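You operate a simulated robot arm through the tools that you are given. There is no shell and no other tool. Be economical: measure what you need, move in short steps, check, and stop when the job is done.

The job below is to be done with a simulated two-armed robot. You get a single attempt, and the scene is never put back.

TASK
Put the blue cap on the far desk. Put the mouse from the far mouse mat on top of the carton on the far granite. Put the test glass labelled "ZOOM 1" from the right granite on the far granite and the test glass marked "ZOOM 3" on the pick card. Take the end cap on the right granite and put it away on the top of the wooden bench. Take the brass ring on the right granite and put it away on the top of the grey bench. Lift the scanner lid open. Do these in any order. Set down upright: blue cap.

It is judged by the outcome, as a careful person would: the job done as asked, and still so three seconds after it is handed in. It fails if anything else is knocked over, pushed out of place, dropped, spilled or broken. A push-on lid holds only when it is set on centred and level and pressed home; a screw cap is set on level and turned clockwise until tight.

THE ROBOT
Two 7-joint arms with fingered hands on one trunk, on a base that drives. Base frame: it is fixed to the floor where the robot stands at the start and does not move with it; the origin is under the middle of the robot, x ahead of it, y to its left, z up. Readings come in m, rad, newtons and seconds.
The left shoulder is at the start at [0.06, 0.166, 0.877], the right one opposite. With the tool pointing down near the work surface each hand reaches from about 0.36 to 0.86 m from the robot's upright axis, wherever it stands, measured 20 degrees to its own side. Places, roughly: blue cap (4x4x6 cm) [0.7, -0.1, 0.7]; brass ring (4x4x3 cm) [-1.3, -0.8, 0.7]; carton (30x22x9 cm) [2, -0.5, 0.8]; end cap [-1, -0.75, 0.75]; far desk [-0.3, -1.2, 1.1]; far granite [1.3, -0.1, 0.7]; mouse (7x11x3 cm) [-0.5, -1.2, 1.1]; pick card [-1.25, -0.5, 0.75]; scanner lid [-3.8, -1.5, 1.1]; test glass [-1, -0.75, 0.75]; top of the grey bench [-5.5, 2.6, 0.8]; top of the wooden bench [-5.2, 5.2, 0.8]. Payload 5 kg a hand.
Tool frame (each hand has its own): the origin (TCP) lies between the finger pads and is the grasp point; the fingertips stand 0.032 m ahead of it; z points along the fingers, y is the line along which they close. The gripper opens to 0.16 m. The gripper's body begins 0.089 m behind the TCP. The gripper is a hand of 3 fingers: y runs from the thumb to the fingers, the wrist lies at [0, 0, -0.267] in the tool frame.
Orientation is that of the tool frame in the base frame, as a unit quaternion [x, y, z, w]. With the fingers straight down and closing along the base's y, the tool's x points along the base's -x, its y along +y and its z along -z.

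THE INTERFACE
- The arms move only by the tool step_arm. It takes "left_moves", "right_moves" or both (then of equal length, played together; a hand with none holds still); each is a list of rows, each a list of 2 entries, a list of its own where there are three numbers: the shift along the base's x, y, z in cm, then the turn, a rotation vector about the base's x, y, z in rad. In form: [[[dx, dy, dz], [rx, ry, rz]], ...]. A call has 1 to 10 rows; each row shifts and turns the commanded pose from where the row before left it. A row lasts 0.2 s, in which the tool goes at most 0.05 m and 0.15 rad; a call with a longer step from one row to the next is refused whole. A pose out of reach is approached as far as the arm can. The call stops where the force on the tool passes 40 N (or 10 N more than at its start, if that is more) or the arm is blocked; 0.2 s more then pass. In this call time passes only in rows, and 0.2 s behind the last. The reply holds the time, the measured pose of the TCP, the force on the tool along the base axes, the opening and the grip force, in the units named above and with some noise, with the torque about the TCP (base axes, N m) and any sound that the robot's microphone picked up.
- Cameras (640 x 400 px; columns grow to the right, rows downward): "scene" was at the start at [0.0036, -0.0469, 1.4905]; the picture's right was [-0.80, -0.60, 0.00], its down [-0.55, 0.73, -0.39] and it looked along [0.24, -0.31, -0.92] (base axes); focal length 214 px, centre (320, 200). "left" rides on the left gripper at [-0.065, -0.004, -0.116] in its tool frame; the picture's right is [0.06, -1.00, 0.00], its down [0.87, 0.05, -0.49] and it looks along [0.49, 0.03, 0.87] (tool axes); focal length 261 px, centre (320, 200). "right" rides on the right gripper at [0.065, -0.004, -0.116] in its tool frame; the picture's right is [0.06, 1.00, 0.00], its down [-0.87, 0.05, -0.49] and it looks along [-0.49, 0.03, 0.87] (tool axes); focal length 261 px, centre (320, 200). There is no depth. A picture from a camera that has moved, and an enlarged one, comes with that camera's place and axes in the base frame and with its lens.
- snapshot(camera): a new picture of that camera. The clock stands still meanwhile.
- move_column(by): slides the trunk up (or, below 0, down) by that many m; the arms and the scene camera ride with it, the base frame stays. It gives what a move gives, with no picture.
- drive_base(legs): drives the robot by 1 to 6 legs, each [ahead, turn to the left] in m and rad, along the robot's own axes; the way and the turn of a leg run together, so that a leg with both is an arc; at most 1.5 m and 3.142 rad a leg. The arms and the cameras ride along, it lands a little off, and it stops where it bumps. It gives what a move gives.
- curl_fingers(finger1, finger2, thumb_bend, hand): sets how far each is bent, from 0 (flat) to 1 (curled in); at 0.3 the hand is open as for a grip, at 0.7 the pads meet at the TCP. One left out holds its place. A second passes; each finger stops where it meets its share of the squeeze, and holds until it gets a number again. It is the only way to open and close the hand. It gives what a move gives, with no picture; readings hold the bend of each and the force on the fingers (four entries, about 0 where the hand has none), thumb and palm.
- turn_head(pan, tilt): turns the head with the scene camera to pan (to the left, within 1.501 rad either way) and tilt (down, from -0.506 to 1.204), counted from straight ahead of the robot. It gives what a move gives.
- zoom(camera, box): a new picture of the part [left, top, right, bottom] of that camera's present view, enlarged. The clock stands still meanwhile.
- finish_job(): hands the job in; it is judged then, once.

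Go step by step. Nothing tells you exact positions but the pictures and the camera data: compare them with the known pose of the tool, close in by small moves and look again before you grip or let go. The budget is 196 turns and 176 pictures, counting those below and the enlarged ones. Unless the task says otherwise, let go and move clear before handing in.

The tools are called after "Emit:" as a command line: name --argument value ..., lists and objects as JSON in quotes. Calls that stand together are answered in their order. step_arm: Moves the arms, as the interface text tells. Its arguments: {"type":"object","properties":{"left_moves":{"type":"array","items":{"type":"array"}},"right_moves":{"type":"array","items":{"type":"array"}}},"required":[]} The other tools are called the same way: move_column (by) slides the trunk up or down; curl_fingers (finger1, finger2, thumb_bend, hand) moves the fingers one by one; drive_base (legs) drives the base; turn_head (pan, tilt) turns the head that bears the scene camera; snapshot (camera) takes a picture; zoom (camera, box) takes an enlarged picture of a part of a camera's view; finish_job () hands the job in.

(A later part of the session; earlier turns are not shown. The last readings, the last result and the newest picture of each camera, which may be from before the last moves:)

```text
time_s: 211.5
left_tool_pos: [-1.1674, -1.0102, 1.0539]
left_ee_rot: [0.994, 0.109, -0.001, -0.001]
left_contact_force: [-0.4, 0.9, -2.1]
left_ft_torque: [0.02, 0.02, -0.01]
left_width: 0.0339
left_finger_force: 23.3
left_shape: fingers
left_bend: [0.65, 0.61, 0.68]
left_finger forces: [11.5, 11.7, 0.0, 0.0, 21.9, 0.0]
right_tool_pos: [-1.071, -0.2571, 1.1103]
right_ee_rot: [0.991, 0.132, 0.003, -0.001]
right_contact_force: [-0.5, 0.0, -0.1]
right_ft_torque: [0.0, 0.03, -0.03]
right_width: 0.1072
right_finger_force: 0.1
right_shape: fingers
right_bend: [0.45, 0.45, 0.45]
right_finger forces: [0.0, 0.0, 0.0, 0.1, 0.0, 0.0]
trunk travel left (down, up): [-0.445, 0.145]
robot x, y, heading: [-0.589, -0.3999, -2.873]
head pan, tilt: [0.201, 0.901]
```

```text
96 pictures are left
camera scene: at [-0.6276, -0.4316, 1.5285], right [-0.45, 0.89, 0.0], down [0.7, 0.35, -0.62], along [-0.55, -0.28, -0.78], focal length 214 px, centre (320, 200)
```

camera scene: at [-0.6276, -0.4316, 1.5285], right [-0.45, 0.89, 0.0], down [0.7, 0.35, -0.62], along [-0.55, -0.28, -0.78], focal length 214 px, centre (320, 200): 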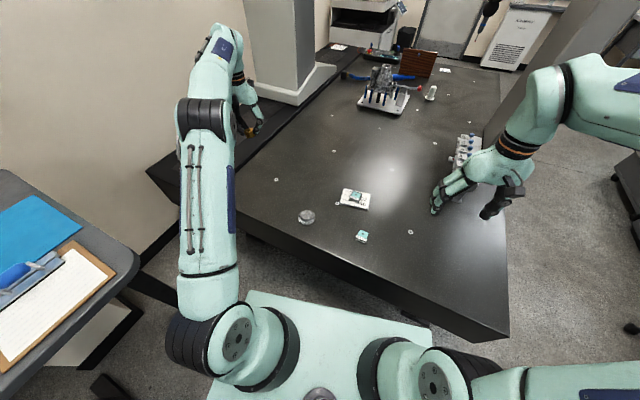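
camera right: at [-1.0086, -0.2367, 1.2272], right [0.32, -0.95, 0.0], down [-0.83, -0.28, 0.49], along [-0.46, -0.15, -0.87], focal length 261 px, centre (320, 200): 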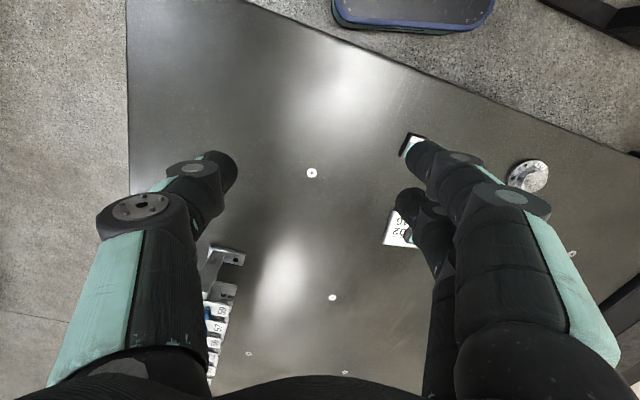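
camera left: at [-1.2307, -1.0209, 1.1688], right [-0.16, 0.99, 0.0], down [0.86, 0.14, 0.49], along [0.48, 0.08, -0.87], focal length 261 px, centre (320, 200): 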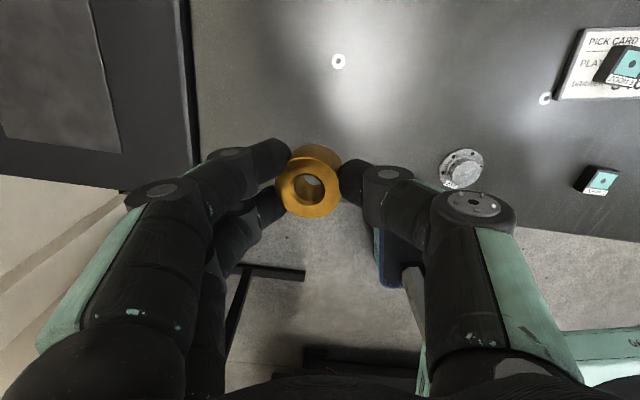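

The end cap is at [-1.09,-0.73]. Bringing the right hand over it.

Emit:
step_arm --right_moves '[[[-0.2, -4.7, -1], [0, 0, 0]], [[-0.2, -4.7, -1], [0, 0, 0]], [[-0.2, -4.7, -1], [0, 0, 0]], [[-0.2, -4.7, -1], [0, 0, 0]], [[-0.2, -4.7, -1], [0, 0, 0]], [[-0.2, -4.7, -1], [0, 0, 0]], [[-0.2, -4.7, -1], [0, 0, 0]], [[-0.2, -4.7, -1], [0, 0, 0]], [[-0.2, -4.7, -1], [0, 0, 0]], [[-0.1, -4.5, -1], [0, 0, 0]]]'

Emit:
snapshot --camera "right"

Emit:
snapshot --camera "scene"

```text
time_s: 213.7
left_tool_pos: [-1.1683, -1.01, 1.0532]
left_ee_rot: [0.994, 0.109, -0.001, 0.001]
left_contact_force: [-0.5, -0.1, -1.5]
left_ft_torque: [0.0, 0.0, -0.01]
left_width: 0.0338
left_finger_force: 22.6
left_shape: fingers
left_bend: [0.65, 0.61, 0.68]
left_finger forces: [11.5, 11.8, 0.1, 0.0, 22.0, 0.0]
right_tool_pos: [-1.09, -0.7252, 1.0096]
right_ee_rot: [0.991, 0.131, 0.002, -0.001]
right_contact_force: [-0.4, 0.6, 0.1]
right_ft_torque: [0.02, 0.03, -0.01]
right_width: 0.1073
right_finger_force: 0.0
right_shape: fingers
right_bend: [0.45, 0.45, 0.45]
right_finger forces: [0.0, 0.0, 0.0, 0.1, 0.0, 0.1]
trunk travel left (down, up): [-0.445, 0.145]
robot x, y, heading: [-0.588, -0.4039, -2.876]
head pan, tilt: [0.201, 0.901]
```

```text
95 pictures are left
camera right: at [-1.0279, -0.7053, 1.1262], right [0.32, -0.95, 0.0], down [-0.83, -0.28, 0.49], along [-0.46, -0.15, -0.87], focal length 261 px, centre (320, 200)
```

right: 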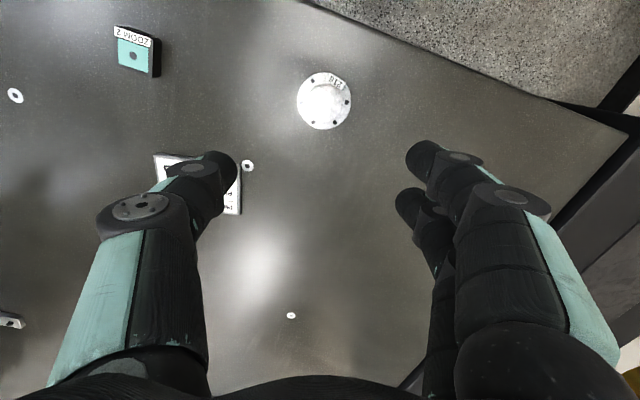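

```text
94 pictures are left
camera scene: at [-0.628, -0.432, 1.5284], right [-0.45, 0.89, 0.0], down [0.7, 0.35, -0.62], along [-0.55, -0.28, -0.78], focal length 214 px, centre (320, 200)
```

scene: 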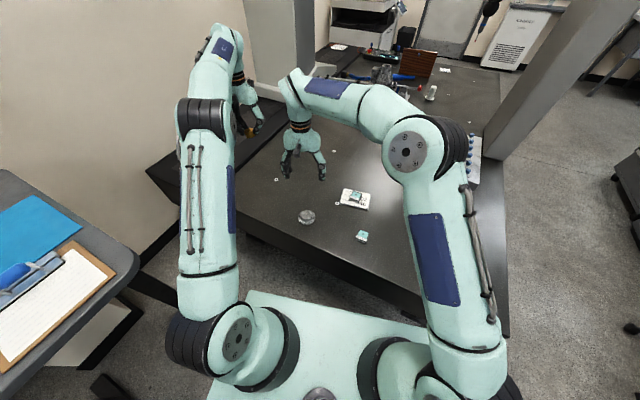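

Emit:
step_arm --right_moves '[[[0.7, -0.3, -4], [0, 0, 0]], [[0, 0, -5], [0, 0, 0]], [[0, 0, -5], [0, 0, 0]], [[0, 0, -4], [0, 0, 0]]]'

Emit:
snapshot --camera "right"

Emit:
zoom --camera "scene" --box '[260, 170, 360, 240]'

```text
time_s: 214.7
left_tool_pos: [-1.168, -1.0093, 1.0526]
left_ee_rot: [0.994, 0.109, -0.001, 0.0]
left_contact_force: [-0.4, 0.8, -1.5]
left_ft_torque: [0.01, 0.0, 0.01]
left_width: 0.0339
left_finger_force: 22.8
left_shape: fingers
left_bend: [0.65, 0.61, 0.68]
left_finger forces: [11.4, 11.7, 0.0, 0.0, 22.0, 0.0]
right_tool_pos: [-1.0827, -0.7267, 0.83]
right_ee_rot: [0.991, 0.131, 0.002, 0.0]
right_contact_force: [0.0, -0.3, -0.3]
right_ft_torque: [0.03, -0.03, 0.01]
right_width: 0.1074
right_finger_force: 0.1
right_shape: fingers
right_bend: [0.45, 0.45, 0.45]
right_finger forces: [0.0, 0.0, 0.0, 0.0, 0.0, 0.0]
trunk travel left (down, up): [-0.445, 0.145]
robot x, y, heading: [-0.5847, -0.4061, -2.877]
head pan, tilt: [0.201, 0.901]
```

```text
93 pictures are left
camera right: at [-1.0212, -0.7072, 0.9463], right [0.32, -0.95, 0.0], down [-0.83, -0.28, 0.49], along [-0.46, -0.16, -0.87], focal length 261 px, centre (320, 200)
```

right: 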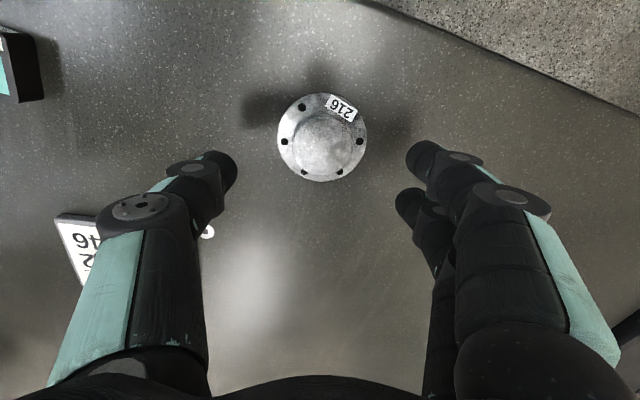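

```text
5.71 times, centred on (310, 205) of scene
camera zoom: at [-0.6283, -0.431, 1.5285], right [-0.45, 0.89, 0.0], down [0.7, 0.35, -0.62], along [-0.55, -0.28, -0.78], focal length 1226 px, centre (377, 171)
```

zoom: 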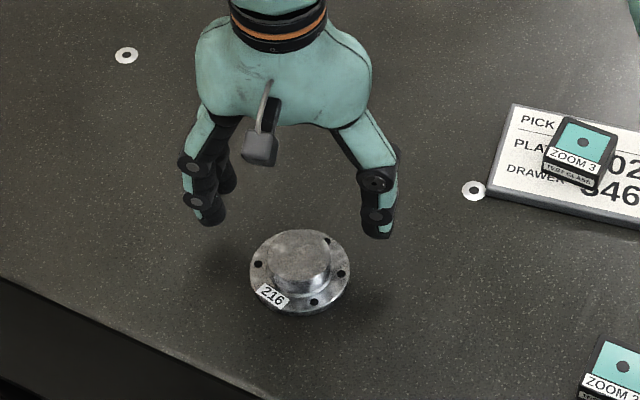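

I'll grip the end cap's hub. Lowering with fingertips kept just above the flange.

Emit:
step_arm --right_moves '[[[0.3, -0.2, -3], [0, 0, 0]], [[0, 0, -3.5], [0, 0, 0]]]'

Emit:
snapshot --camera "right"

Emit:
zoom --camera "scene" --box '[270, 180, 350, 236]'

```text
time_s: 215.3
left_tool_pos: [-1.1676, -1.0086, 1.0525]
left_ee_rot: [0.994, 0.109, -0.002, 0.0]
left_contact_force: [-0.1, -0.7, -1.1]
left_ft_torque: [0.02, -0.02, 0.0]
left_width: 0.0335
left_finger_force: 22.4
left_shape: fingers
left_bend: [0.65, 0.61, 0.68]
left_finger forces: [11.5, 11.8, 0.0, 0.1, 22.0, 0.0]
right_tool_pos: [-1.0798, -0.7292, 0.7642]
right_ee_rot: [0.991, 0.131, 0.002, -0.001]
right_contact_force: [-0.2, 0.2, -0.1]
right_ft_torque: [0.0, -0.02, 0.02]
right_width: 0.1074
right_finger_force: 0.0
right_shape: fingers
right_bend: [0.45, 0.45, 0.45]
right_finger forces: [0.0, 0.0, 0.1, 0.0, 0.0, 0.0]
trunk travel left (down, up): [-0.445, 0.145]
robot x, y, heading: [-0.5898, -0.4063, -2.878]
head pan, tilt: [0.201, 0.901]
```

```text
91 pictures are left
camera right: at [-1.0185, -0.7094, 0.8807], right [0.32, -0.95, 0.0], down [-0.83, -0.28, 0.49], along [-0.46, -0.15, -0.87], focal length 261 px, centre (320, 200)
```

right: 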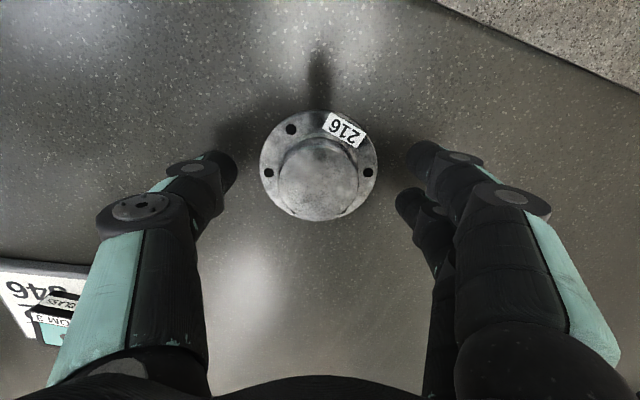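

```text
7.14 times, centred on (310, 208) of scene
camera zoom: at [-0.6284, -0.431, 1.5285], right [-0.45, 0.89, 0.0], down [0.7, 0.35, -0.62], along [-0.55, -0.28, -0.78], focal length 1532 px, centre (391, 143)
```

zoom: 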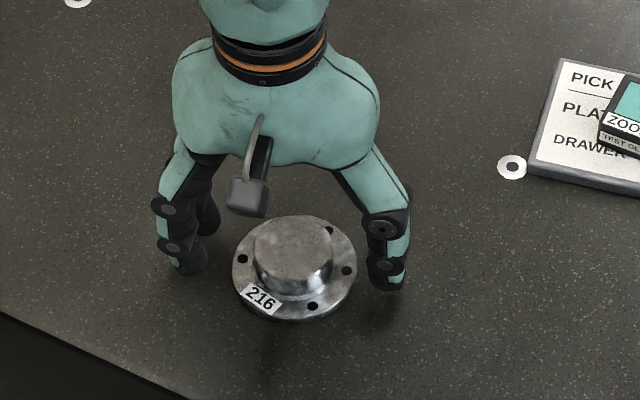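

Emit:
step_arm --right_moves '[[[0, 0, -0.4], [0, 0, 0]]]'

Emit:
curl_fingers --hand "right" --finger1 0.75 --finger2 0.75 --thumb_bend 0.75

Emit:
snapshot --camera "right"

Emit:
zoom --camera "scene" --box '[270, 180, 350, 236]'

```text
time_s: 215.7
left_tool_pos: [-1.1683, -1.0089, 1.0542]
left_ee_rot: [0.994, 0.109, 0.0, 0.0]
left_contact_force: [0.3, 0.2, -1.5]
left_ft_torque: [-0.01, -0.03, -0.03]
left_width: 0.0338
left_finger_force: 22.4
left_shape: fingers
left_bend: [0.65, 0.61, 0.68]
left_finger forces: [11.5, 11.7, 0.1, 0.1, 22.0, 0.1]
right_tool_pos: [-1.08, -0.7297, 0.761]
right_ee_rot: [0.991, 0.131, 0.002, -0.002]
right_contact_force: [-0.5, 0.2, 0.9]
right_ft_torque: [0.0, -0.02, 0.0]
right_width: 0.1076
right_finger_force: 0.0
right_shape: fingers
right_bend: [0.45, 0.45, 0.45]
right_finger forces: [0.0, 0.0, 0.0, 0.0, 0.1, 0.0]
trunk travel left (down, up): [-0.445, 0.145]
robot x, y, heading: [-0.5883, -0.404, -2.877]
head pan, tilt: [0.201, 0.901]
```

```text
time_s: 216.7
left_tool_pos: [-1.1677, -1.0083, 1.0539]
left_ee_rot: [0.994, 0.109, -0.001, 0.001]
left_contact_force: [-0.8, -1.2, -2.1]
left_ft_torque: [0.02, 0.04, -0.02]
left_width: 0.0339
left_finger_force: 22.6
left_shape: fingers
left_bend: [0.65, 0.61, 0.68]
left_finger forces: [11.4, 11.8, 0.0, 0.0, 21.9, 0.0]
right_tool_pos: [-1.0794, -0.7303, 0.7609]
right_ee_rot: [0.991, 0.131, 0.002, -0.001]
right_contact_force: [0.2, 0.1, 0.2]
right_ft_torque: [-0.02, 0.01, -0.01]
right_width: 0.045
right_finger_force: 21.2
right_shape: fingers
right_bend: [0.62, 0.59, 0.64]
right_finger forces: [9.9, 10.8, 0.0, 0.1, 20.7, 0.1]
trunk travel left (down, up): [-0.445, 0.145]
robot x, y, heading: [-0.5833, -0.4036, -2.874]
head pan, tilt: [0.201, 0.901]
```

```text
89 pictures are left
camera right: at [-1.0182, -0.7092, 0.8775], right [0.32, -0.95, 0.0], down [-0.83, -0.28, 0.49], along [-0.46, -0.15, -0.87], focal length 261 px, centre (320, 200)
```

right: 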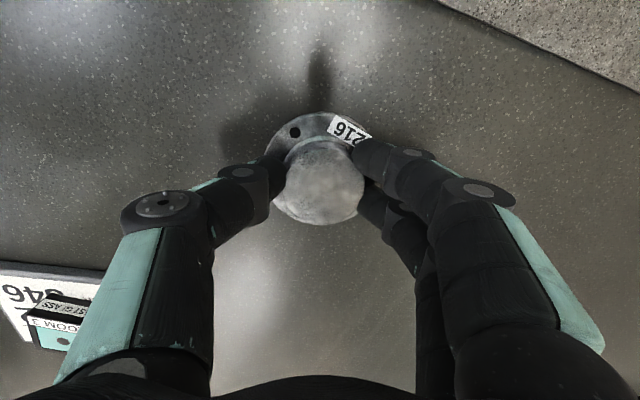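

```text
7.14 times, centred on (310, 208) of scene
camera zoom: at [-0.6281, -0.4308, 1.5285], right [-0.45, 0.89, 0.0], down [0.7, 0.35, -0.62], along [-0.55, -0.28, -0.78], focal length 1532 px, centre (391, 143)
```

zoom: 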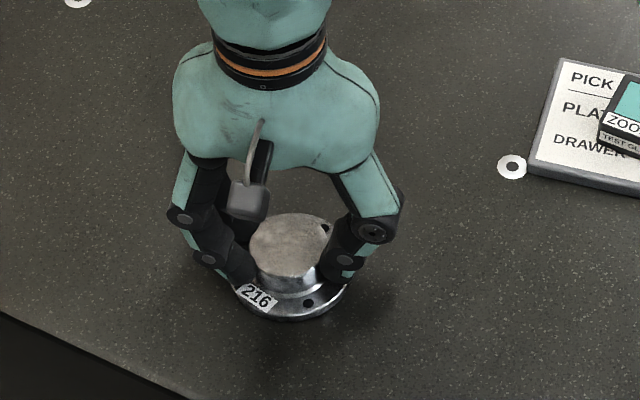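

Good hub grip. Lift it and draw the right hand back.

Emit:
curl_fingers --hand "right" --finger1 0.9 --finger2 0.9 --thumb_bend 0.9

Emit:
step_arm --right_moves '[[[0, 0, 3], [0, 0, 0]], [[0, 0, 4], [0, 0, 0]], [[0, 0, 5], [0, 0, 0]], [[0, 0, 5], [0, 0, 0]], [[0, 0, 5], [0, 0, 0]], [[0, 0, 5], [0, 0, 0]], [[0, 3, 3], [0, 0, 0]], [[0, 4.7, 1], [0, 0, 0]], [[0, 4.7, 1], [0, 0, 0]], [[0, 4.7, 1], [0, 0, 0]]]'

Emit:
step_arm --right_moves '[[[0.5, 4.7, 0], [0, 0, 0]], [[0.5, 4.7, 0], [0, 0, 0]], [[0.5, 4.7, 0], [0, 0, 0]], [[0.5, 4.7, 0], [0, 0, 0]], [[0.5, 4.7, 0], [0, 0, 0]], [[0.5, 4.7, 0], [0, 0, 0]]]' --left_moves '[[[2, 4, 1], [0, 0, 0]], [[2, 4, 1], [0, 0, 0]], [[2, 4, 1], [0, 0, 0]], [[1, 4, 1], [0, 0, 0]], [[1, 4, 1], [0, 0, 0]], [[1, 4, 1], [0, 0, 0]]]'

Emit:
snapshot --camera "right"

Emit:
snapshot --camera "left"

```text
time_s: 217.7
left_tool_pos: [-1.1676, -1.0095, 1.0534]
left_ee_rot: [0.994, 0.109, -0.001, 0.001]
left_contact_force: [0.0, 0.2, -2.2]
left_ft_torque: [0.0, -0.01, 0.02]
left_width: 0.0335
left_finger_force: 22.8
left_shape: fingers
left_bend: [0.65, 0.61, 0.68]
left_finger forces: [11.5, 11.8, 0.1, 0.1, 22.0, 0.1]
right_tool_pos: [-1.0804, -0.7299, 0.7611]
right_ee_rot: [0.991, 0.132, 0.003, 0.0]
right_contact_force: [-0.8, 0.3, 4.6]
right_ft_torque: [-0.3, -0.06, -0.01]
right_width: 0.0449
right_finger_force: 21.1
right_shape: fingers
right_bend: [0.62, 0.59, 0.65]
right_finger forces: [10.7, 10.8, 0.0, 0.1, 21.0, 0.0]
trunk travel left (down, up): [-0.445, 0.145]
robot x, y, heading: [-0.5875, -0.4025, -2.875]
head pan, tilt: [0.201, 0.901]
```

```text
time_s: 219.9
left_tool_pos: [-1.1675, -1.0075, 1.0548]
left_ee_rot: [0.994, 0.109, -0.001, 0.001]
left_contact_force: [-0.2, 0.8, -1.3]
left_ft_torque: [-0.01, 0.02, -0.06]
left_width: 0.0336
left_finger_force: 23.2
left_shape: fingers
left_bend: [0.65, 0.61, 0.68]
left_finger forces: [11.6, 11.8, 0.0, 0.0, 22.0, 0.0]
right_tool_pos: [-1.0792, -0.5566, 1.0919]
right_ee_rot: [0.991, 0.131, 0.003, 0.001]
right_contact_force: [0.0, -0.1, -1.8]
right_ft_torque: [0.0, -0.04, -0.01]
right_width: 0.0447
right_finger_force: 22.4
right_shape: fingers
right_bend: [0.62, 0.58, 0.65]
right_finger forces: [10.6, 11.1, 0.0, 0.0, 21.4, 0.0]
trunk travel left (down, up): [-0.445, 0.145]
robot x, y, heading: [-0.5894, -0.4059, -2.876]
head pan, tilt: [0.201, 0.901]
```

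```text
time_s: 221.3
left_tool_pos: [-1.0765, -0.7674, 1.1137]
left_ee_rot: [0.994, 0.108, -0.002, 0.001]
left_contact_force: [-0.1, 1.0, -1.9]
left_ft_torque: [-0.01, 0.0, 0.01]
left_width: 0.0335
left_finger_force: 22.8
left_shape: fingers
left_bend: [0.65, 0.61, 0.68]
left_finger forces: [11.6, 11.8, 0.1, 0.0, 21.9, 0.1]
right_tool_pos: [-1.0482, -0.2739, 1.092]
right_ee_rot: [0.991, 0.131, 0.003, 0.0]
right_contact_force: [-0.7, -0.2, -2.1]
right_ft_torque: [-0.03, 0.01, 0.0]
right_width: 0.0446
right_finger_force: 21.0
right_shape: fingers
right_bend: [0.62, 0.58, 0.65]
right_finger forces: [10.3, 11.2, 0.1, 0.0, 21.3, 0.0]
trunk travel left (down, up): [-0.445, 0.145]
robot x, y, heading: [-0.5842, -0.4002, -2.876]
head pan, tilt: [0.201, 0.901]
```

```text
87 pictures are left
camera right: at [-0.9869, -0.2539, 1.2086], right [0.32, -0.95, 0.0], down [-0.83, -0.28, 0.49], along [-0.46, -0.16, -0.87], focal length 261 px, centre (320, 200)
```

right: 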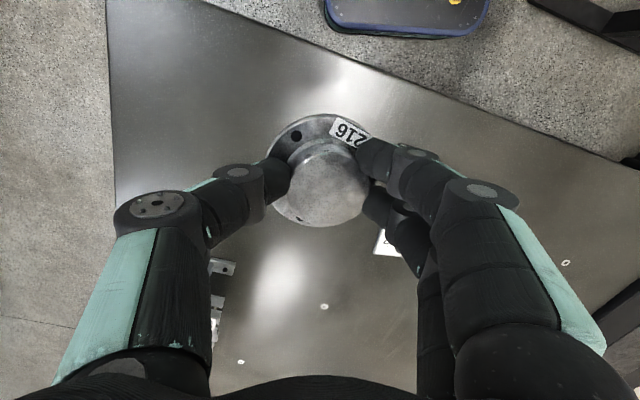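

```text
86 pictures are left
camera left: at [-1.1399, -0.778, 1.2288], right [-0.16, 0.99, 0.0], down [0.86, 0.14, 0.49], along [0.48, 0.07, -0.87], focal length 261 px, centre (320, 200)
```

left: 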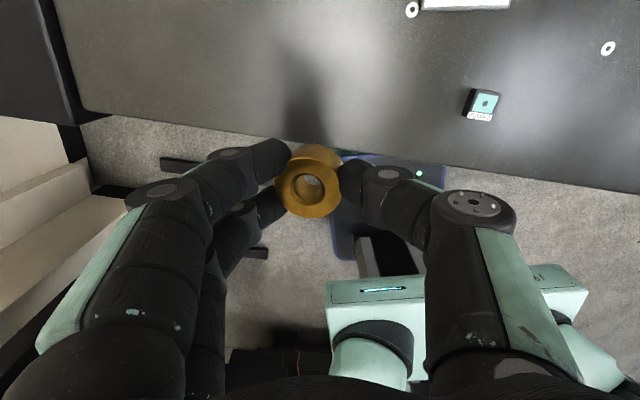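

Both items are secured. I need to plan the long drive; looking toward -x/+y.

Emit:
drive_base --legs '[[-0.25, 0], [0, -0.3]]'

Emit:
turn_head --pan -0.5 --tilt 0.25

Emit:
snapshot --camera "scene"

Emit:
turn_head --pan -1.3 --tilt 0.35

Emit:
snapshot --camera "scene"

```text
time_s: 224.1
left_tool_pos: [-0.9206, -0.5436, 1.113]
left_ee_rot: [0.999, -0.04, -0.001, 0.001]
left_contact_force: [0.7, 0.6, -1.4]
left_ft_torque: [0.01, 0.02, 0.02]
left_width: 0.0335
left_finger_force: 22.6
left_shape: fingers
left_bend: [0.65, 0.61, 0.68]
left_finger forces: [11.7, 11.9, 0.1, 0.1, 22.0, 0.0]
right_tool_pos: [-0.7502, -0.0793, 1.0918]
right_ee_rot: [1.0, -0.018, 0.003, 0.0]
right_contact_force: [-0.2, 0.5, -1.4]
right_ft_torque: [-0.02, 0.0, 0.02]
right_width: 0.0446
right_finger_force: 20.6
right_shape: fingers
right_bend: [0.62, 0.58, 0.65]
right_finger forces: [10.1, 11.3, 0.1, 0.1, 21.1, 0.0]
trunk travel left (down, up): [-0.445, 0.145]
robot x, y, heading: [-0.347, -0.3386, 3.106]
head pan, tilt: [0.201, 0.901]
```

```text
time_s: 225.1
left_tool_pos: [-0.9223, -0.5438, 1.1127]
left_ee_rot: [0.999, -0.04, 0.0, 0.001]
left_contact_force: [-0.2, 0.8, -1.8]
left_ft_torque: [0.04, 0.04, -0.01]
left_width: 0.0334
left_finger_force: 23.0
left_shape: fingers
left_bend: [0.65, 0.61, 0.68]
left_finger forces: [11.7, 11.8, 0.1, 0.0, 22.0, 0.0]
right_tool_pos: [-0.7489, -0.0803, 1.0929]
right_ee_rot: [1.0, -0.017, 0.002, -0.001]
right_contact_force: [0.1, 0.6, -1.9]
right_ft_torque: [0.0, 0.01, 0.01]
right_width: 0.0443
right_finger_force: 20.7
right_shape: fingers
right_bend: [0.62, 0.58, 0.65]
right_finger forces: [10.1, 11.3, 0.1, 0.0, 21.2, 0.0]
trunk travel left (down, up): [-0.445, 0.145]
robot x, y, heading: [-0.347, -0.3372, 3.111]
head pan, tilt: [-0.499, 0.25]
```

```text
85 pictures are left
camera scene: at [-0.3983, -0.2921, 1.5854], right [0.51, 0.86, 0.0], down [0.21, -0.13, -0.97], along [-0.84, 0.49, -0.25], focal length 214 px, centre (320, 200)
```

scene: 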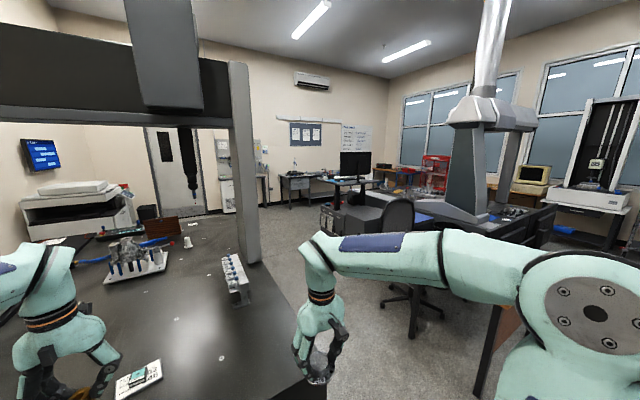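

```text
time_s: 226.3
left_tool_pos: [-0.9213, -0.5426, 1.1121]
left_ee_rot: [0.999, -0.041, -0.001, 0.001]
left_contact_force: [0.5, 0.0, -1.6]
left_ft_torque: [0.01, 0.01, -0.01]
left_width: 0.0335
left_finger_force: 22.7
left_shape: fingers
left_bend: [0.65, 0.61, 0.68]
left_finger forces: [11.6, 11.9, 0.0, 0.0, 21.8, 0.0]
right_tool_pos: [-0.7499, -0.0793, 1.0923]
right_ee_rot: [1.0, -0.018, 0.002, -0.001]
right_contact_force: [0.3, -0.3, -2.4]
right_ft_torque: [0.0, -0.01, 0.0]
right_width: 0.0444
right_finger_force: 21.2
right_shape: fingers
right_bend: [0.62, 0.58, 0.65]
right_finger forces: [10.1, 11.3, 0.0, 0.0, 21.2, 0.0]
trunk travel left (down, up): [-0.445, 0.145]
robot x, y, heading: [-0.3474, -0.3378, 3.109]
head pan, tilt: [-1.3, 0.351]
```

```text
84 pictures are left
camera scene: at [-0.3397, -0.2489, 1.576], right [0.97, 0.24, 0.0], down [0.08, -0.33, -0.94], along [-0.22, 0.91, -0.34], focal length 214 px, centre (320, 200)
```

scene: 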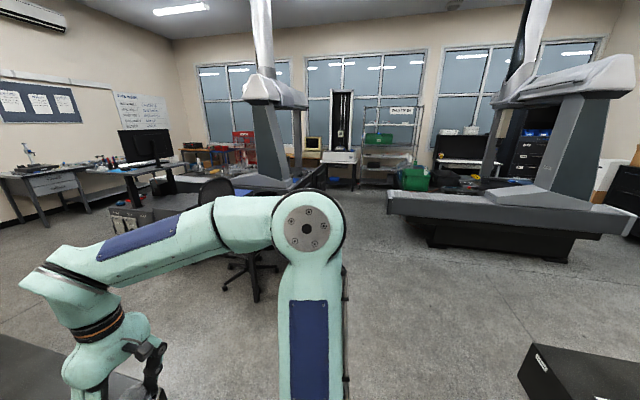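

The scanner is beyond the right granite; benches are along the far walls. I'll go to y≈0.5 and then along -x through the gap between granite and chair.

Emit:
drive_base --legs '[[0.0, -1.54], [0.82, 0], [0, 1.57], [1.4, 0]]'

Emit:
turn_head --pan -0.2 --tilt 0.3

Emit:
snapshot --camera "scene"

```text
time_s: 245.1
left_tool_pos: [-2.2925, 0.2973, 1.1141]
left_ee_rot: [0.999, -0.033, -0.001, 0.001]
left_contact_force: [0.5, 0.2, -2.3]
left_ft_torque: [0.04, -0.05, 0.02]
left_width: 0.0333
left_finger_force: 23.2
left_shape: fingers
left_bend: [0.65, 0.61, 0.68]
left_finger forces: [12.1, 12.1, 0.0, 0.1, 21.4, 0.1]
right_tool_pos: [-2.1298, 0.7634, 1.0917]
right_ee_rot: [1.0, -0.011, 0.002, 0.0]
right_contact_force: [-0.3, 0.5, -1.4]
right_ft_torque: [0.0, 0.0, 0.02]
right_width: 0.0437
right_finger_force: 20.1
right_shape: fingers
right_bend: [0.62, 0.58, 0.65]
right_finger forces: [8.2, 11.1, 0.0, 0.1, 20.6, 0.0]
trunk travel left (down, up): [-0.445, 0.145]
robot x, y, heading: [-1.7236, 0.5128, 3.125]
head pan, tilt: [-1.3, 0.351]
```

```text
time_s: 246.5
left_tool_pos: [-2.292, 0.2967, 1.1117]
left_ee_rot: [0.999, -0.033, -0.001, 0.001]
left_contact_force: [-0.8, 0.1, -2.1]
left_ft_torque: [-0.01, 0.01, 0.02]
left_width: 0.0336
left_finger_force: 22.2
left_shape: fingers
left_bend: [0.65, 0.61, 0.68]
left_finger forces: [12.2, 12.0, 0.0, 0.0, 21.4, 0.2]
right_tool_pos: [-2.1288, 0.7634, 1.0913]
right_ee_rot: [1.0, -0.01, 0.003, -0.001]
right_contact_force: [-0.5, -0.3, -2.9]
right_ft_torque: [0.0, -0.01, 0.01]
right_width: 0.0437
right_finger_force: 20.0
right_shape: fingers
right_bend: [0.62, 0.58, 0.65]
right_finger forces: [8.1, 11.1, 0.0, 0.0, 20.6, 0.0]
trunk travel left (down, up): [-0.445, 0.145]
robot x, y, heading: [-1.7232, 0.5105, 3.12]
head pan, tilt: [-0.201, 0.3]
```

```text
83 pictures are left
camera scene: at [-1.7847, 0.5303, 1.5807], right [0.22, 0.98, 0.0], down [0.29, -0.06, -0.96], along [-0.93, 0.21, -0.3], focal length 214 px, centre (320, 200)
```

scene: 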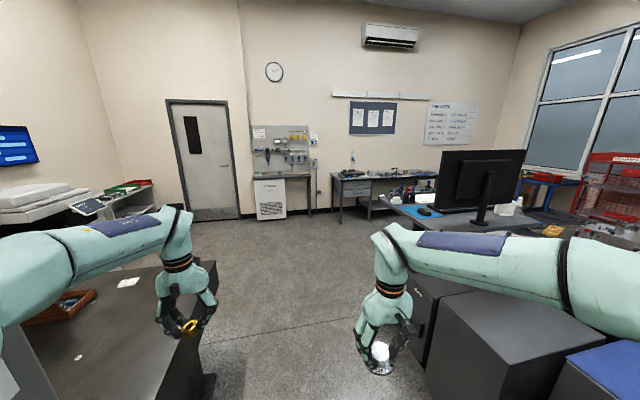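

I'd better check the grip on the end cap, as its opening has crept slightly.

Emit:
snapshot --camera "right"

Emit:
turn_head --pan -0.9 --tilt 0.5

Emit:
snapshot --camera "scene"

```text
82 pictures are left
camera right: at [-2.0644, 0.7649, 1.2086], right [0.04, -1.0, 0.0], down [-0.87, -0.04, 0.49], along [-0.49, -0.02, -0.87], focal length 261 px, centre (320, 200)
```

right: 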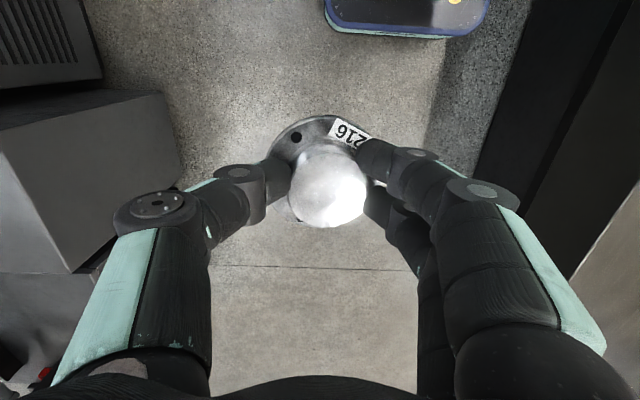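

```text
time_s: 247.5
left_tool_pos: [-2.2946, 0.2974, 1.1134]
left_ee_rot: [0.999, -0.032, -0.001, 0.001]
left_contact_force: [0.4, -0.3, -0.5]
left_ft_torque: [0.05, 0.01, 0.0]
left_width: 0.0333
left_finger_force: 22.9
left_shape: fingers
left_bend: [0.65, 0.61, 0.68]
left_finger forces: [12.1, 12.0, 0.1, 0.0, 21.4, 0.1]
right_tool_pos: [-2.1303, 0.7631, 1.0923]
right_ee_rot: [1.0, -0.01, 0.004, -0.001]
right_contact_force: [-0.6, 0.0, -2.3]
right_ft_torque: [0.0, -0.02, 0.0]
right_width: 0.044
right_finger_force: 19.9
right_shape: fingers
right_bend: [0.62, 0.58, 0.65]
right_finger forces: [8.2, 11.1, 0.0, 0.0, 20.6, 0.0]
trunk travel left (down, up): [-0.445, 0.145]
robot x, y, heading: [-1.7194, 0.5145, 3.121]
head pan, tilt: [-0.901, 0.499]
```

```text
81 pictures are left
camera scene: at [-1.7489, 0.5823, 1.5624], right [0.79, 0.61, 0.0], down [0.29, -0.38, -0.88], along [-0.53, 0.7, -0.48], focal length 214 px, centre (320, 200)
```

scene: 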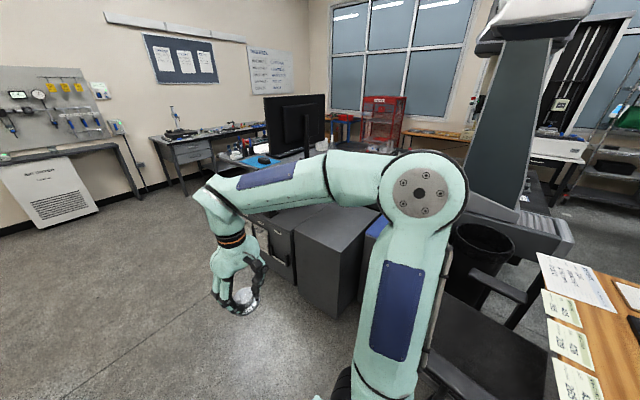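

Grip is fine. Continue to about [-4.5, 1.5] and look at the grey bench.

Emit:
drive_base --legs '[[1.4, 0], [1.4, 0], [0, -1.4], [0.7, 0]]'

Emit:
turn_head --pan 0.6 --tilt 0.5

Emit:
snapshot --camera "scene"

Emit:
turn_head --pan -0.3 --tilt 0.4

Emit:
snapshot --camera "scene"

```text
time_s: 268.1
left_tool_pos: [-4.9691, 1.7618, 1.112]
left_ee_rot: [0.749, -0.663, -0.002, 0.0]
left_contact_force: [0.1, -0.2, -2.1]
left_ft_torque: [0.0, -0.01, -0.01]
left_width: 0.0331
left_finger_force: 22.7
left_shape: fingers
left_bend: [0.65, 0.61, 0.68]
left_finger forces: [12.5, 12.1, 0.1, 0.1, 21.2, 0.0]
right_tool_pos: [-4.48, 1.688, 1.0924]
right_ee_rot: [0.764, -0.645, 0.003, 0.001]
right_contact_force: [0.0, 0.4, -1.7]
right_ft_torque: [0.0, -0.01, 0.04]
right_width: 0.0433
right_finger_force: 19.4
right_shape: fingers
right_bend: [0.62, 0.58, 0.65]
right_finger forces: [7.6, 11.0, 0.1, 0.0, 20.4, 0.0]
trunk travel left (down, up): [-0.445, 0.145]
robot x, y, heading: [-4.6519, 1.2392, 1.737]
head pan, tilt: [-0.901, 0.499]
```

```text
time_s: 269.8
left_tool_pos: [-4.9685, 1.7614, 1.1127]
left_ee_rot: [0.749, -0.662, -0.002, 0.0]
left_contact_force: [0.5, -0.4, -1.0]
left_ft_torque: [-0.01, 0.01, 0.0]
left_width: 0.0332
left_finger_force: 22.5
left_shape: fingers
left_bend: [0.65, 0.61, 0.68]
left_finger forces: [12.4, 12.1, 0.0, 0.0, 21.2, 0.0]
right_tool_pos: [-4.4796, 1.6865, 1.091]
right_ee_rot: [0.764, -0.645, 0.002, 0.001]
right_contact_force: [1.0, 0.0, -1.2]
right_ft_torque: [-0.02, -0.03, 0.0]
right_width: 0.0435
right_finger_force: 19.6
right_shape: fingers
right_bend: [0.62, 0.58, 0.65]
right_finger forces: [7.6, 11.1, 0.0, 0.0, 20.4, 0.0]
trunk travel left (down, up): [-0.445, 0.145]
robot x, y, heading: [-4.6527, 1.2376, 1.744]
head pan, tilt: [0.6, 0.499]
```

```text
80 pictures are left
camera scene: at [-4.7117, 1.2755, 1.5623], right [0.72, 0.7, 0.0], down [0.33, -0.34, -0.88], along [-0.61, 0.63, -0.48], focal length 214 px, centre (320, 200)
```

scene: 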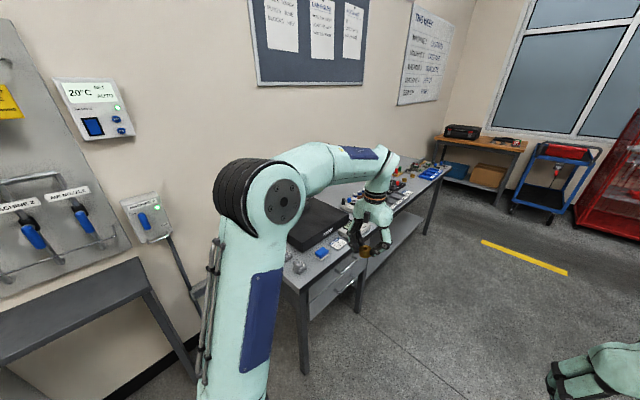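

```text
time_s: 270.9
left_tool_pos: [-4.9676, 1.7613, 1.112]
left_ee_rot: [0.749, -0.663, -0.002, 0.0]
left_contact_force: [-0.6, 0.3, -2.0]
left_ft_torque: [-0.01, 0.0, -0.02]
left_width: 0.0332
left_finger_force: 23.0
left_shape: fingers
left_bend: [0.65, 0.61, 0.68]
left_finger forces: [12.3, 12.1, 0.0, 0.0, 21.3, 0.1]
right_tool_pos: [-4.4785, 1.6872, 1.0924]
right_ee_rot: [0.764, -0.645, 0.002, 0.001]
right_contact_force: [0.5, -0.6, -2.5]
right_ft_torque: [0.01, 0.01, 0.01]
right_width: 0.0436
right_finger_force: 19.9
right_shape: fingers
right_bend: [0.62, 0.58, 0.65]
right_finger forces: [7.6, 11.2, 0.1, 0.1, 20.4, 0.0]
trunk travel left (down, up): [-0.445, 0.145]
robot x, y, heading: [-4.6515, 1.2362, 1.739]
head pan, tilt: [-0.3, 0.4]
```

```text
79 pictures are left
camera scene: at [-4.6364, 1.302, 1.5715], right [0.99, -0.13, 0.0], down [-0.05, -0.39, -0.92], along [0.12, 0.91, -0.39], focal length 214 px, centre (320, 200)
```

scene: 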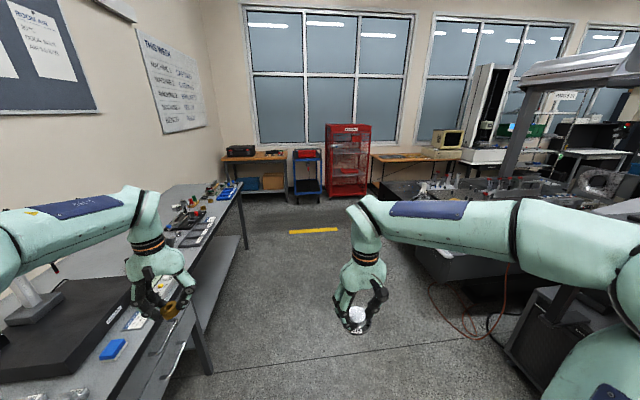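

The grey bench's front edge is at x≈-5.18, y 1.7–3.6, with many items. I'll drive alongside, turn to face it, and find a bare spot.

Emit:
drive_base --legs '[[0, -0.2], [1.25, 0], [0, 1.2]]'

Emit:
turn_head --pan 0.35 --tilt 0.7

Emit:
snapshot --camera "scene"

```text
time_s: 281.0
left_tool_pos: [-5.2253, 2.498, 1.1125]
left_ee_rot: [0.974, -0.225, -0.002, 0.0]
left_contact_force: [0.2, 0.3, -1.3]
left_ft_torque: [0.0, 0.01, 0.03]
left_width: 0.033
left_finger_force: 23.0
left_shape: fingers
left_bend: [0.65, 0.61, 0.69]
left_finger forces: [12.7, 12.0, 0.0, 0.0, 20.8, 0.1]
right_tool_pos: [-4.8967, 2.8653, 1.0925]
right_ee_rot: [0.979, -0.203, 0.003, 0.0]
right_contact_force: [0.4, 0.3, -2.0]
right_ft_torque: [0.0, -0.04, 0.01]
right_width: 0.0434
right_finger_force: 19.4
right_shape: fingers
right_bend: [0.62, 0.58, 0.65]
right_finger forces: [7.3, 10.9, 0.0, 0.0, 20.2, 0.1]
trunk travel left (down, up): [-0.445, 0.145]
robot x, y, heading: [-4.6161, 2.4762, 2.734]
head pan, tilt: [-0.3, 0.4]
```

```text
time_s: 282.1
left_tool_pos: [-5.2249, 2.4994, 1.1123]
left_ee_rot: [0.974, -0.225, -0.001, 0.0]
left_contact_force: [-0.3, 0.5, -1.1]
left_ft_torque: [0.03, -0.04, 0.02]
left_width: 0.033
left_finger_force: 22.7
left_shape: fingers
left_bend: [0.65, 0.61, 0.69]
left_finger forces: [12.7, 12.0, 0.1, 0.0, 21.0, 0.0]
right_tool_pos: [-4.8957, 2.868, 1.0924]
right_ee_rot: [0.979, -0.204, 0.003, 0.0]
right_contact_force: [0.2, 0.6, -1.8]
right_ft_torque: [0.0, 0.0, -0.03]
right_width: 0.0436
right_finger_force: 18.6
right_shape: fingers
right_bend: [0.62, 0.58, 0.65]
right_finger forces: [7.2, 11.0, 0.0, 0.0, 20.2, 0.0]
trunk travel left (down, up): [-0.445, 0.145]
robot x, y, heading: [-4.6148, 2.4794, 2.735]
head pan, tilt: [0.351, 0.7]
```

```text
78 pictures are left
camera scene: at [-4.6742, 2.4724, 1.5447], right [0.06, 1.0, 0.0], down [0.64, -0.04, -0.77], along [-0.76, 0.04, -0.64], focal length 214 px, centre (320, 200)
```

scene: 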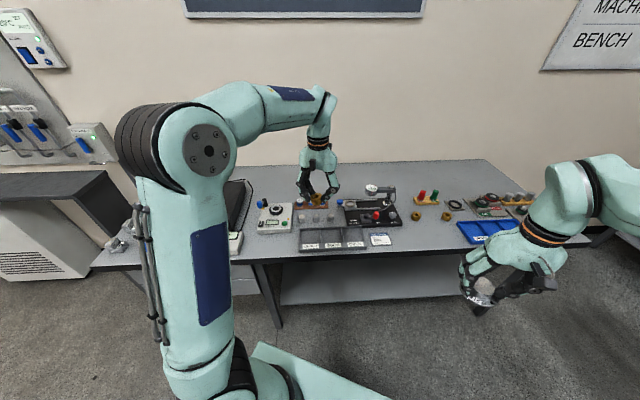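

Emit:
zoom --camera "scene" --box '[240, 150, 520, 280]'

```text
2.29 times, centred on (380, 215) of scene
camera zoom: at [-4.6742, 2.4724, 1.5447], right [0.06, 1.0, 0.0], down [0.64, -0.04, -0.77], along [-0.76, 0.04, -0.64], focal length 490 px, centre (183, 166)
```

zoom: 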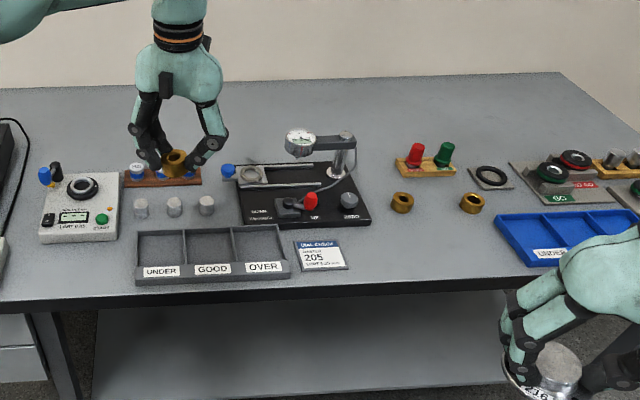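

A bare spot lies between the calibration tag and the blue tray at about [-5.29, 2.995]. I'll shift the robot along the bench so the left hand reaches it.

Emit:
drive_base --legs '[[0, -1.165], [0.62, 0], [0, 1.5]]'

Emit:
turn_head --pan 0.2 --tilt 0.8

Emit:
snapshot --camera "scene"

Emit:
snapshot --camera "left"

```text
time_s: 292.4
left_tool_pos: [-5.19, 2.9238, 1.1113]
left_ee_rot: [0.997, -0.071, -0.001, 0.001]
left_contact_force: [-0.6, -0.6, -2.1]
left_ft_torque: [0.04, 0.03, 0.03]
left_width: 0.0327
left_finger_force: 23.1
left_shape: fingers
left_bend: [0.65, 0.61, 0.69]
left_finger forces: [13.2, 11.2, 0.1, 0.1, 20.3, 0.0]
right_tool_pos: [-4.9908, 3.3771, 1.0925]
right_ee_rot: [0.999, -0.049, 0.003, -0.001]
right_contact_force: [-1.4, -0.1, -1.4]
right_ft_torque: [0.02, -0.02, 0.01]
right_width: 0.0423
right_finger_force: 19.0
right_shape: fingers
right_bend: [0.62, 0.58, 0.66]
right_finger forces: [6.7, 10.9, 0.1, 0.1, 20.0, 0.0]
trunk travel left (down, up): [-0.445, 0.145]
robot x, y, heading: [-4.603, 3.0924, 3.051]
head pan, tilt: [0.351, 0.7]
```

```text
time_s: 293.1
left_tool_pos: [-5.1889, 2.9255, 1.1119]
left_ee_rot: [0.997, -0.071, -0.001, 0.001]
left_contact_force: [-0.4, 0.0, -1.5]
left_ft_torque: [0.01, 0.0, -0.01]
left_width: 0.0326
left_finger_force: 22.8
left_shape: fingers
left_bend: [0.65, 0.61, 0.69]
left_finger forces: [13.1, 11.2, 0.0, 0.1, 20.3, 0.1]
right_tool_pos: [-4.9903, 3.3776, 1.0927]
right_ee_rot: [0.999, -0.048, 0.003, -0.001]
right_contact_force: [-0.3, -0.1, -1.6]
right_ft_torque: [-0.01, 0.03, 0.01]
right_width: 0.0421
right_finger_force: 18.4
right_shape: fingers
right_bend: [0.62, 0.58, 0.66]
right_finger forces: [6.7, 10.9, 0.0, 0.1, 19.9, 0.1]
trunk travel left (down, up): [-0.445, 0.145]
robot x, y, heading: [-4.6031, 3.0908, 3.044]
head pan, tilt: [0.201, 0.799]
```

```text
76 pictures are left
camera scene: at [-4.656, 3.0827, 1.5364], right [-0.11, 0.99, 0.0], down [0.71, 0.08, -0.7], along [-0.69, -0.07, -0.72], focal length 214 px, centre (320, 200)
```

scene: 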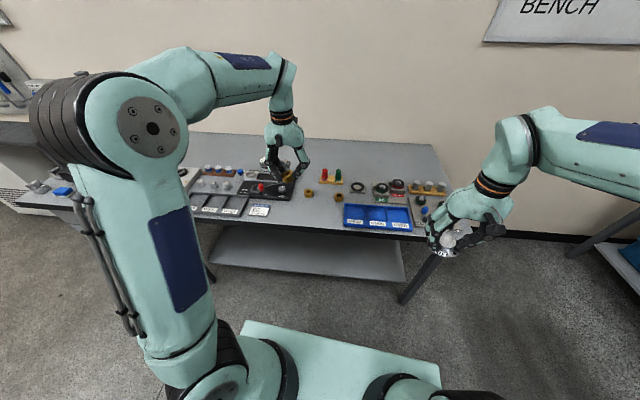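

```text
75 pictures are left
camera left: at [-5.2534, 2.9376, 1.2276], right [0.2, 0.98, 0.0], down [0.85, -0.18, 0.49], along [0.48, -0.1, -0.87], focal length 261 px, centre (320, 200)
```

left: 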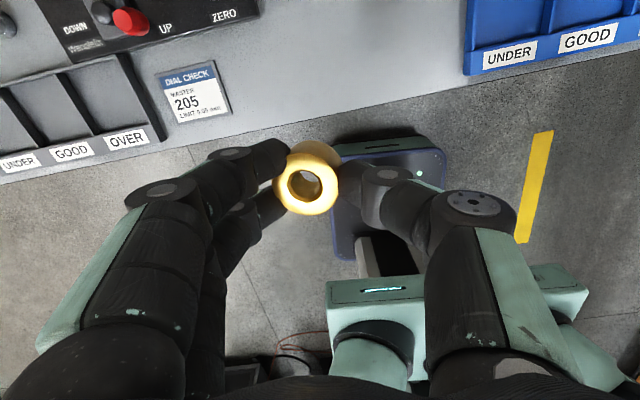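

Target on the bench: about [-5.27, 2.97]. Moving over and lowering.

Emit:
step_arm --left_moves '[[[-4, 2.2, 0], [0, 0, 0]], [[-4, 2.2, -1], [0, 0, 0]], [[0, 0, -5], [0, 0, 0]], [[0, 0, -5], [0, 0, 0]], [[0, 0, -5], [0, 0, 0]], [[0, 0, -4], [0, 0, 0]]]'

Emit:
snapshot --camera "left"

Emit:
zoom --camera "scene" --box '[220, 140, 420, 250]'

```text
time_s: 294.4
left_tool_pos: [-5.2704, 2.9682, 0.9109]
left_ee_rot: [0.998, -0.071, -0.001, 0.001]
left_contact_force: [0.3, 0.0, -2.0]
left_ft_torque: [0.02, -0.01, 0.02]
left_width: 0.033
left_finger_force: 22.3
left_shape: fingers
left_bend: [0.64, 0.61, 0.69]
left_finger forces: [13.4, 11.3, 0.0, 0.0, 20.2, 0.1]
right_tool_pos: [-4.9909, 3.3771, 1.0914]
right_ee_rot: [0.999, -0.049, 0.001, -0.001]
right_contact_force: [-1.1, -0.5, -2.4]
right_ft_torque: [-0.03, -0.04, 0.01]
right_width: 0.0425
right_finger_force: 19.4
right_shape: fingers
right_bend: [0.62, 0.58, 0.66]
right_finger forces: [6.8, 11.1, 0.0, 0.0, 19.9, 0.0]
trunk travel left (down, up): [-0.445, 0.145]
robot x, y, heading: [-4.6025, 3.0976, 3.048]
head pan, tilt: [0.201, 0.799]
```

```text
74 pictures are left
camera left: at [-5.3344, 2.9812, 1.026], right [0.2, 0.98, 0.0], down [0.85, -0.18, 0.49], along [0.48, -0.1, -0.87], focal length 261 px, centre (320, 200)
```

left: 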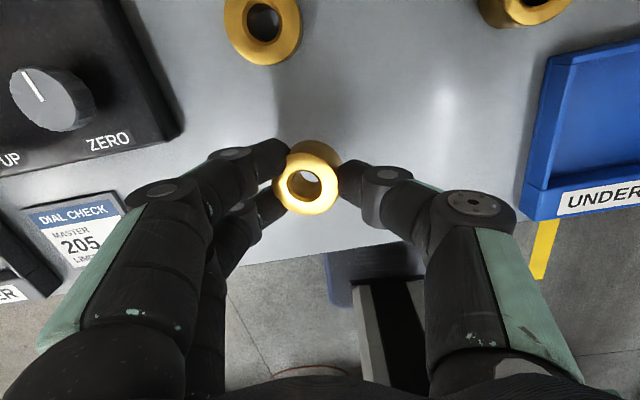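

```text
3.20 times, centred on (320, 195) of scene
camera zoom: at [-4.6566, 3.0828, 1.5364], right [-0.11, 0.99, 0.0], down [0.71, 0.08, -0.7], along [-0.69, -0.07, -0.72], focal length 686 px, centre (320, 216)
```

zoom: 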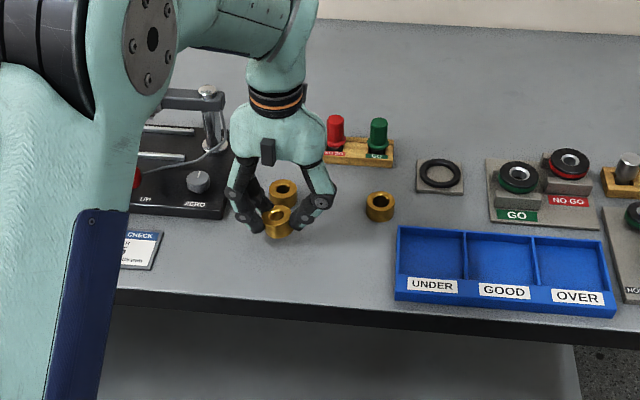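

Emit:
step_arm --left_moves '[[[1, 0.5, -3], [0, 0, 0]], [[0, 0, -2], [0, 0, 0]]]'

Emit:
step_arm --left_moves '[[[0, 0, -0.5], [0, 0, 0]]]'

Emit:
step_arm --left_moves '[[[0, 0, -0.5], [0, 0, 0]]]'

Emit:
step_arm --left_moves '[[[0, 0, -0.4], [0, 0, 0]]]'

Emit:
zoom --camera "scene" --box '[270, 170, 350, 220]'

```text
time_s: 295.0
left_tool_pos: [-5.2629, 2.9766, 0.8781]
left_ee_rot: [0.998, -0.07, -0.008, -0.001]
left_contact_force: [6.8, -0.4, 26.1]
left_ft_torque: [-0.66, -0.42, 0.23]
left_width: 0.0336
left_finger_force: 34.2
left_shape: fingers
left_bend: [0.66, 0.65, 0.69]
left_finger forces: [14.2, 27.8, 0.0, 0.1, 26.1, 0.0]
right_tool_pos: [-4.9891, 3.3771, 1.0929]
right_ee_rot: [0.999, -0.048, 0.002, -0.002]
right_contact_force: [-0.7, -0.8, -2.4]
right_ft_torque: [0.02, -0.06, -0.03]
right_width: 0.0426
right_finger_force: 19.1
right_shape: fingers
right_bend: [0.62, 0.58, 0.66]
right_finger forces: [6.6, 11.1, 0.1, 0.0, 19.9, 0.0]
trunk travel left (down, up): [-0.445, 0.145]
robot x, y, heading: [-4.6014, 3.0929, 3.045]
head pan, tilt: [0.201, 0.799]
stopped in row 2 (left hand): the force on the tool passed its limit at 53 N (the readings are from after the stop); the commanded pose is now the measured one
```

```text
time_s: 295.4
left_tool_pos: [-5.2645, 2.9758, 0.8762]
left_ee_rot: [0.997, -0.07, -0.011, -0.002]
left_contact_force: [7.6, 0.2, 26.4]
left_ft_torque: [-0.78, -0.44, 0.21]
left_width: 0.0339
left_finger_force: 36.6
left_shape: fingers
left_bend: [0.66, 0.66, 0.69]
left_finger forces: [14.1, 32.0, 0.0, 0.0, 25.7, 0.0]
right_tool_pos: [-4.9895, 3.3766, 1.0933]
right_ee_rot: [0.999, -0.048, 0.004, 0.0]
right_contact_force: [-0.6, 0.2, -1.8]
right_ft_torque: [0.01, -0.05, 0.01]
right_width: 0.0426
right_finger_force: 19.2
right_shape: fingers
right_bend: [0.62, 0.58, 0.66]
right_finger forces: [6.7, 10.9, 0.1, 0.0, 19.9, 0.0]
trunk travel left (down, up): [-0.445, 0.145]
robot x, y, heading: [-4.6034, 3.0934, 3.05]
head pan, tilt: [0.201, 0.799]
stopped in row 1 (left hand): the force on the tool passed its limit at 46 N (the readings are from after the stop); the commanded pose is now the measured one
```

```text
time_s: 295.8
left_tool_pos: [-5.2663, 2.9757, 0.8782]
left_ee_rot: [0.998, -0.068, -0.014, -0.003]
left_contact_force: [7.2, -0.4, 26.0]
left_ft_torque: [-0.74, -0.46, 0.27]
left_width: 0.0339
left_finger_force: 36.2
left_shape: fingers
left_bend: [0.66, 0.66, 0.69]
left_finger forces: [13.6, 32.8, 0.0, 0.1, 25.0, 0.0]
right_tool_pos: [-4.989, 3.3753, 1.0918]
right_ee_rot: [0.999, -0.048, 0.003, -0.001]
right_contact_force: [-0.3, 0.4, -2.3]
right_ft_torque: [0.0, -0.02, -0.02]
right_width: 0.0423
right_finger_force: 19.4
right_shape: fingers
right_bend: [0.62, 0.58, 0.66]
right_finger forces: [6.8, 11.0, 0.1, 0.0, 19.9, 0.0]
trunk travel left (down, up): [-0.445, 0.145]
robot x, y, heading: [-4.6058, 3.0928, 3.049]
head pan, tilt: [0.201, 0.799]
stopped in row 1 (left hand): the force on the tool passed its limit at 45 N (the readings are from after the stop); the commanded pose is now the measured one
```

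```text
time_s: 296.2
left_tool_pos: [-5.268, 2.9755, 0.8779]
left_ee_rot: [0.997, -0.069, -0.015, -0.003]
left_contact_force: [6.4, 0.2, 24.7]
left_ft_torque: [-0.77, -0.44, 0.22]
left_width: 0.0337
left_finger_force: 36.2
left_shape: fingers
left_bend: [0.66, 0.66, 0.69]
left_finger forces: [13.5, 33.8, 0.0, 0.0, 25.1, 0.0]
right_tool_pos: [-4.9887, 3.3773, 1.0922]
right_ee_rot: [0.999, -0.048, 0.004, 0.0]
right_contact_force: [-0.7, -0.2, -2.1]
right_ft_torque: [-0.04, -0.04, -0.02]
right_width: 0.0427
right_finger_force: 18.2
right_shape: fingers
right_bend: [0.62, 0.58, 0.66]
right_finger forces: [6.7, 11.0, 0.0, 0.0, 19.9, 0.0]
trunk travel left (down, up): [-0.445, 0.145]
robot x, y, heading: [-4.6047, 3.094, 3.052]
head pan, tilt: [0.201, 0.799]
stopped in row 1 (left hand): the force on the tool passed its limit at 44 N (the readings are from after the stop); the commanded pose is now the measured one
```

```text
8.00 times, centred on (310, 195) of scene
camera zoom: at [-4.6536, 3.0829, 1.5364], right [-0.11, 0.99, 0.0], down [0.71, 0.08, -0.7], along [-0.69, -0.08, -0.72], focal length 1716 px, centre (400, 240)
```

zoom: 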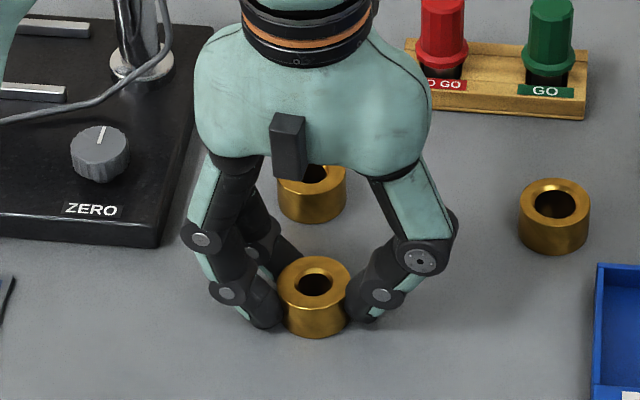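

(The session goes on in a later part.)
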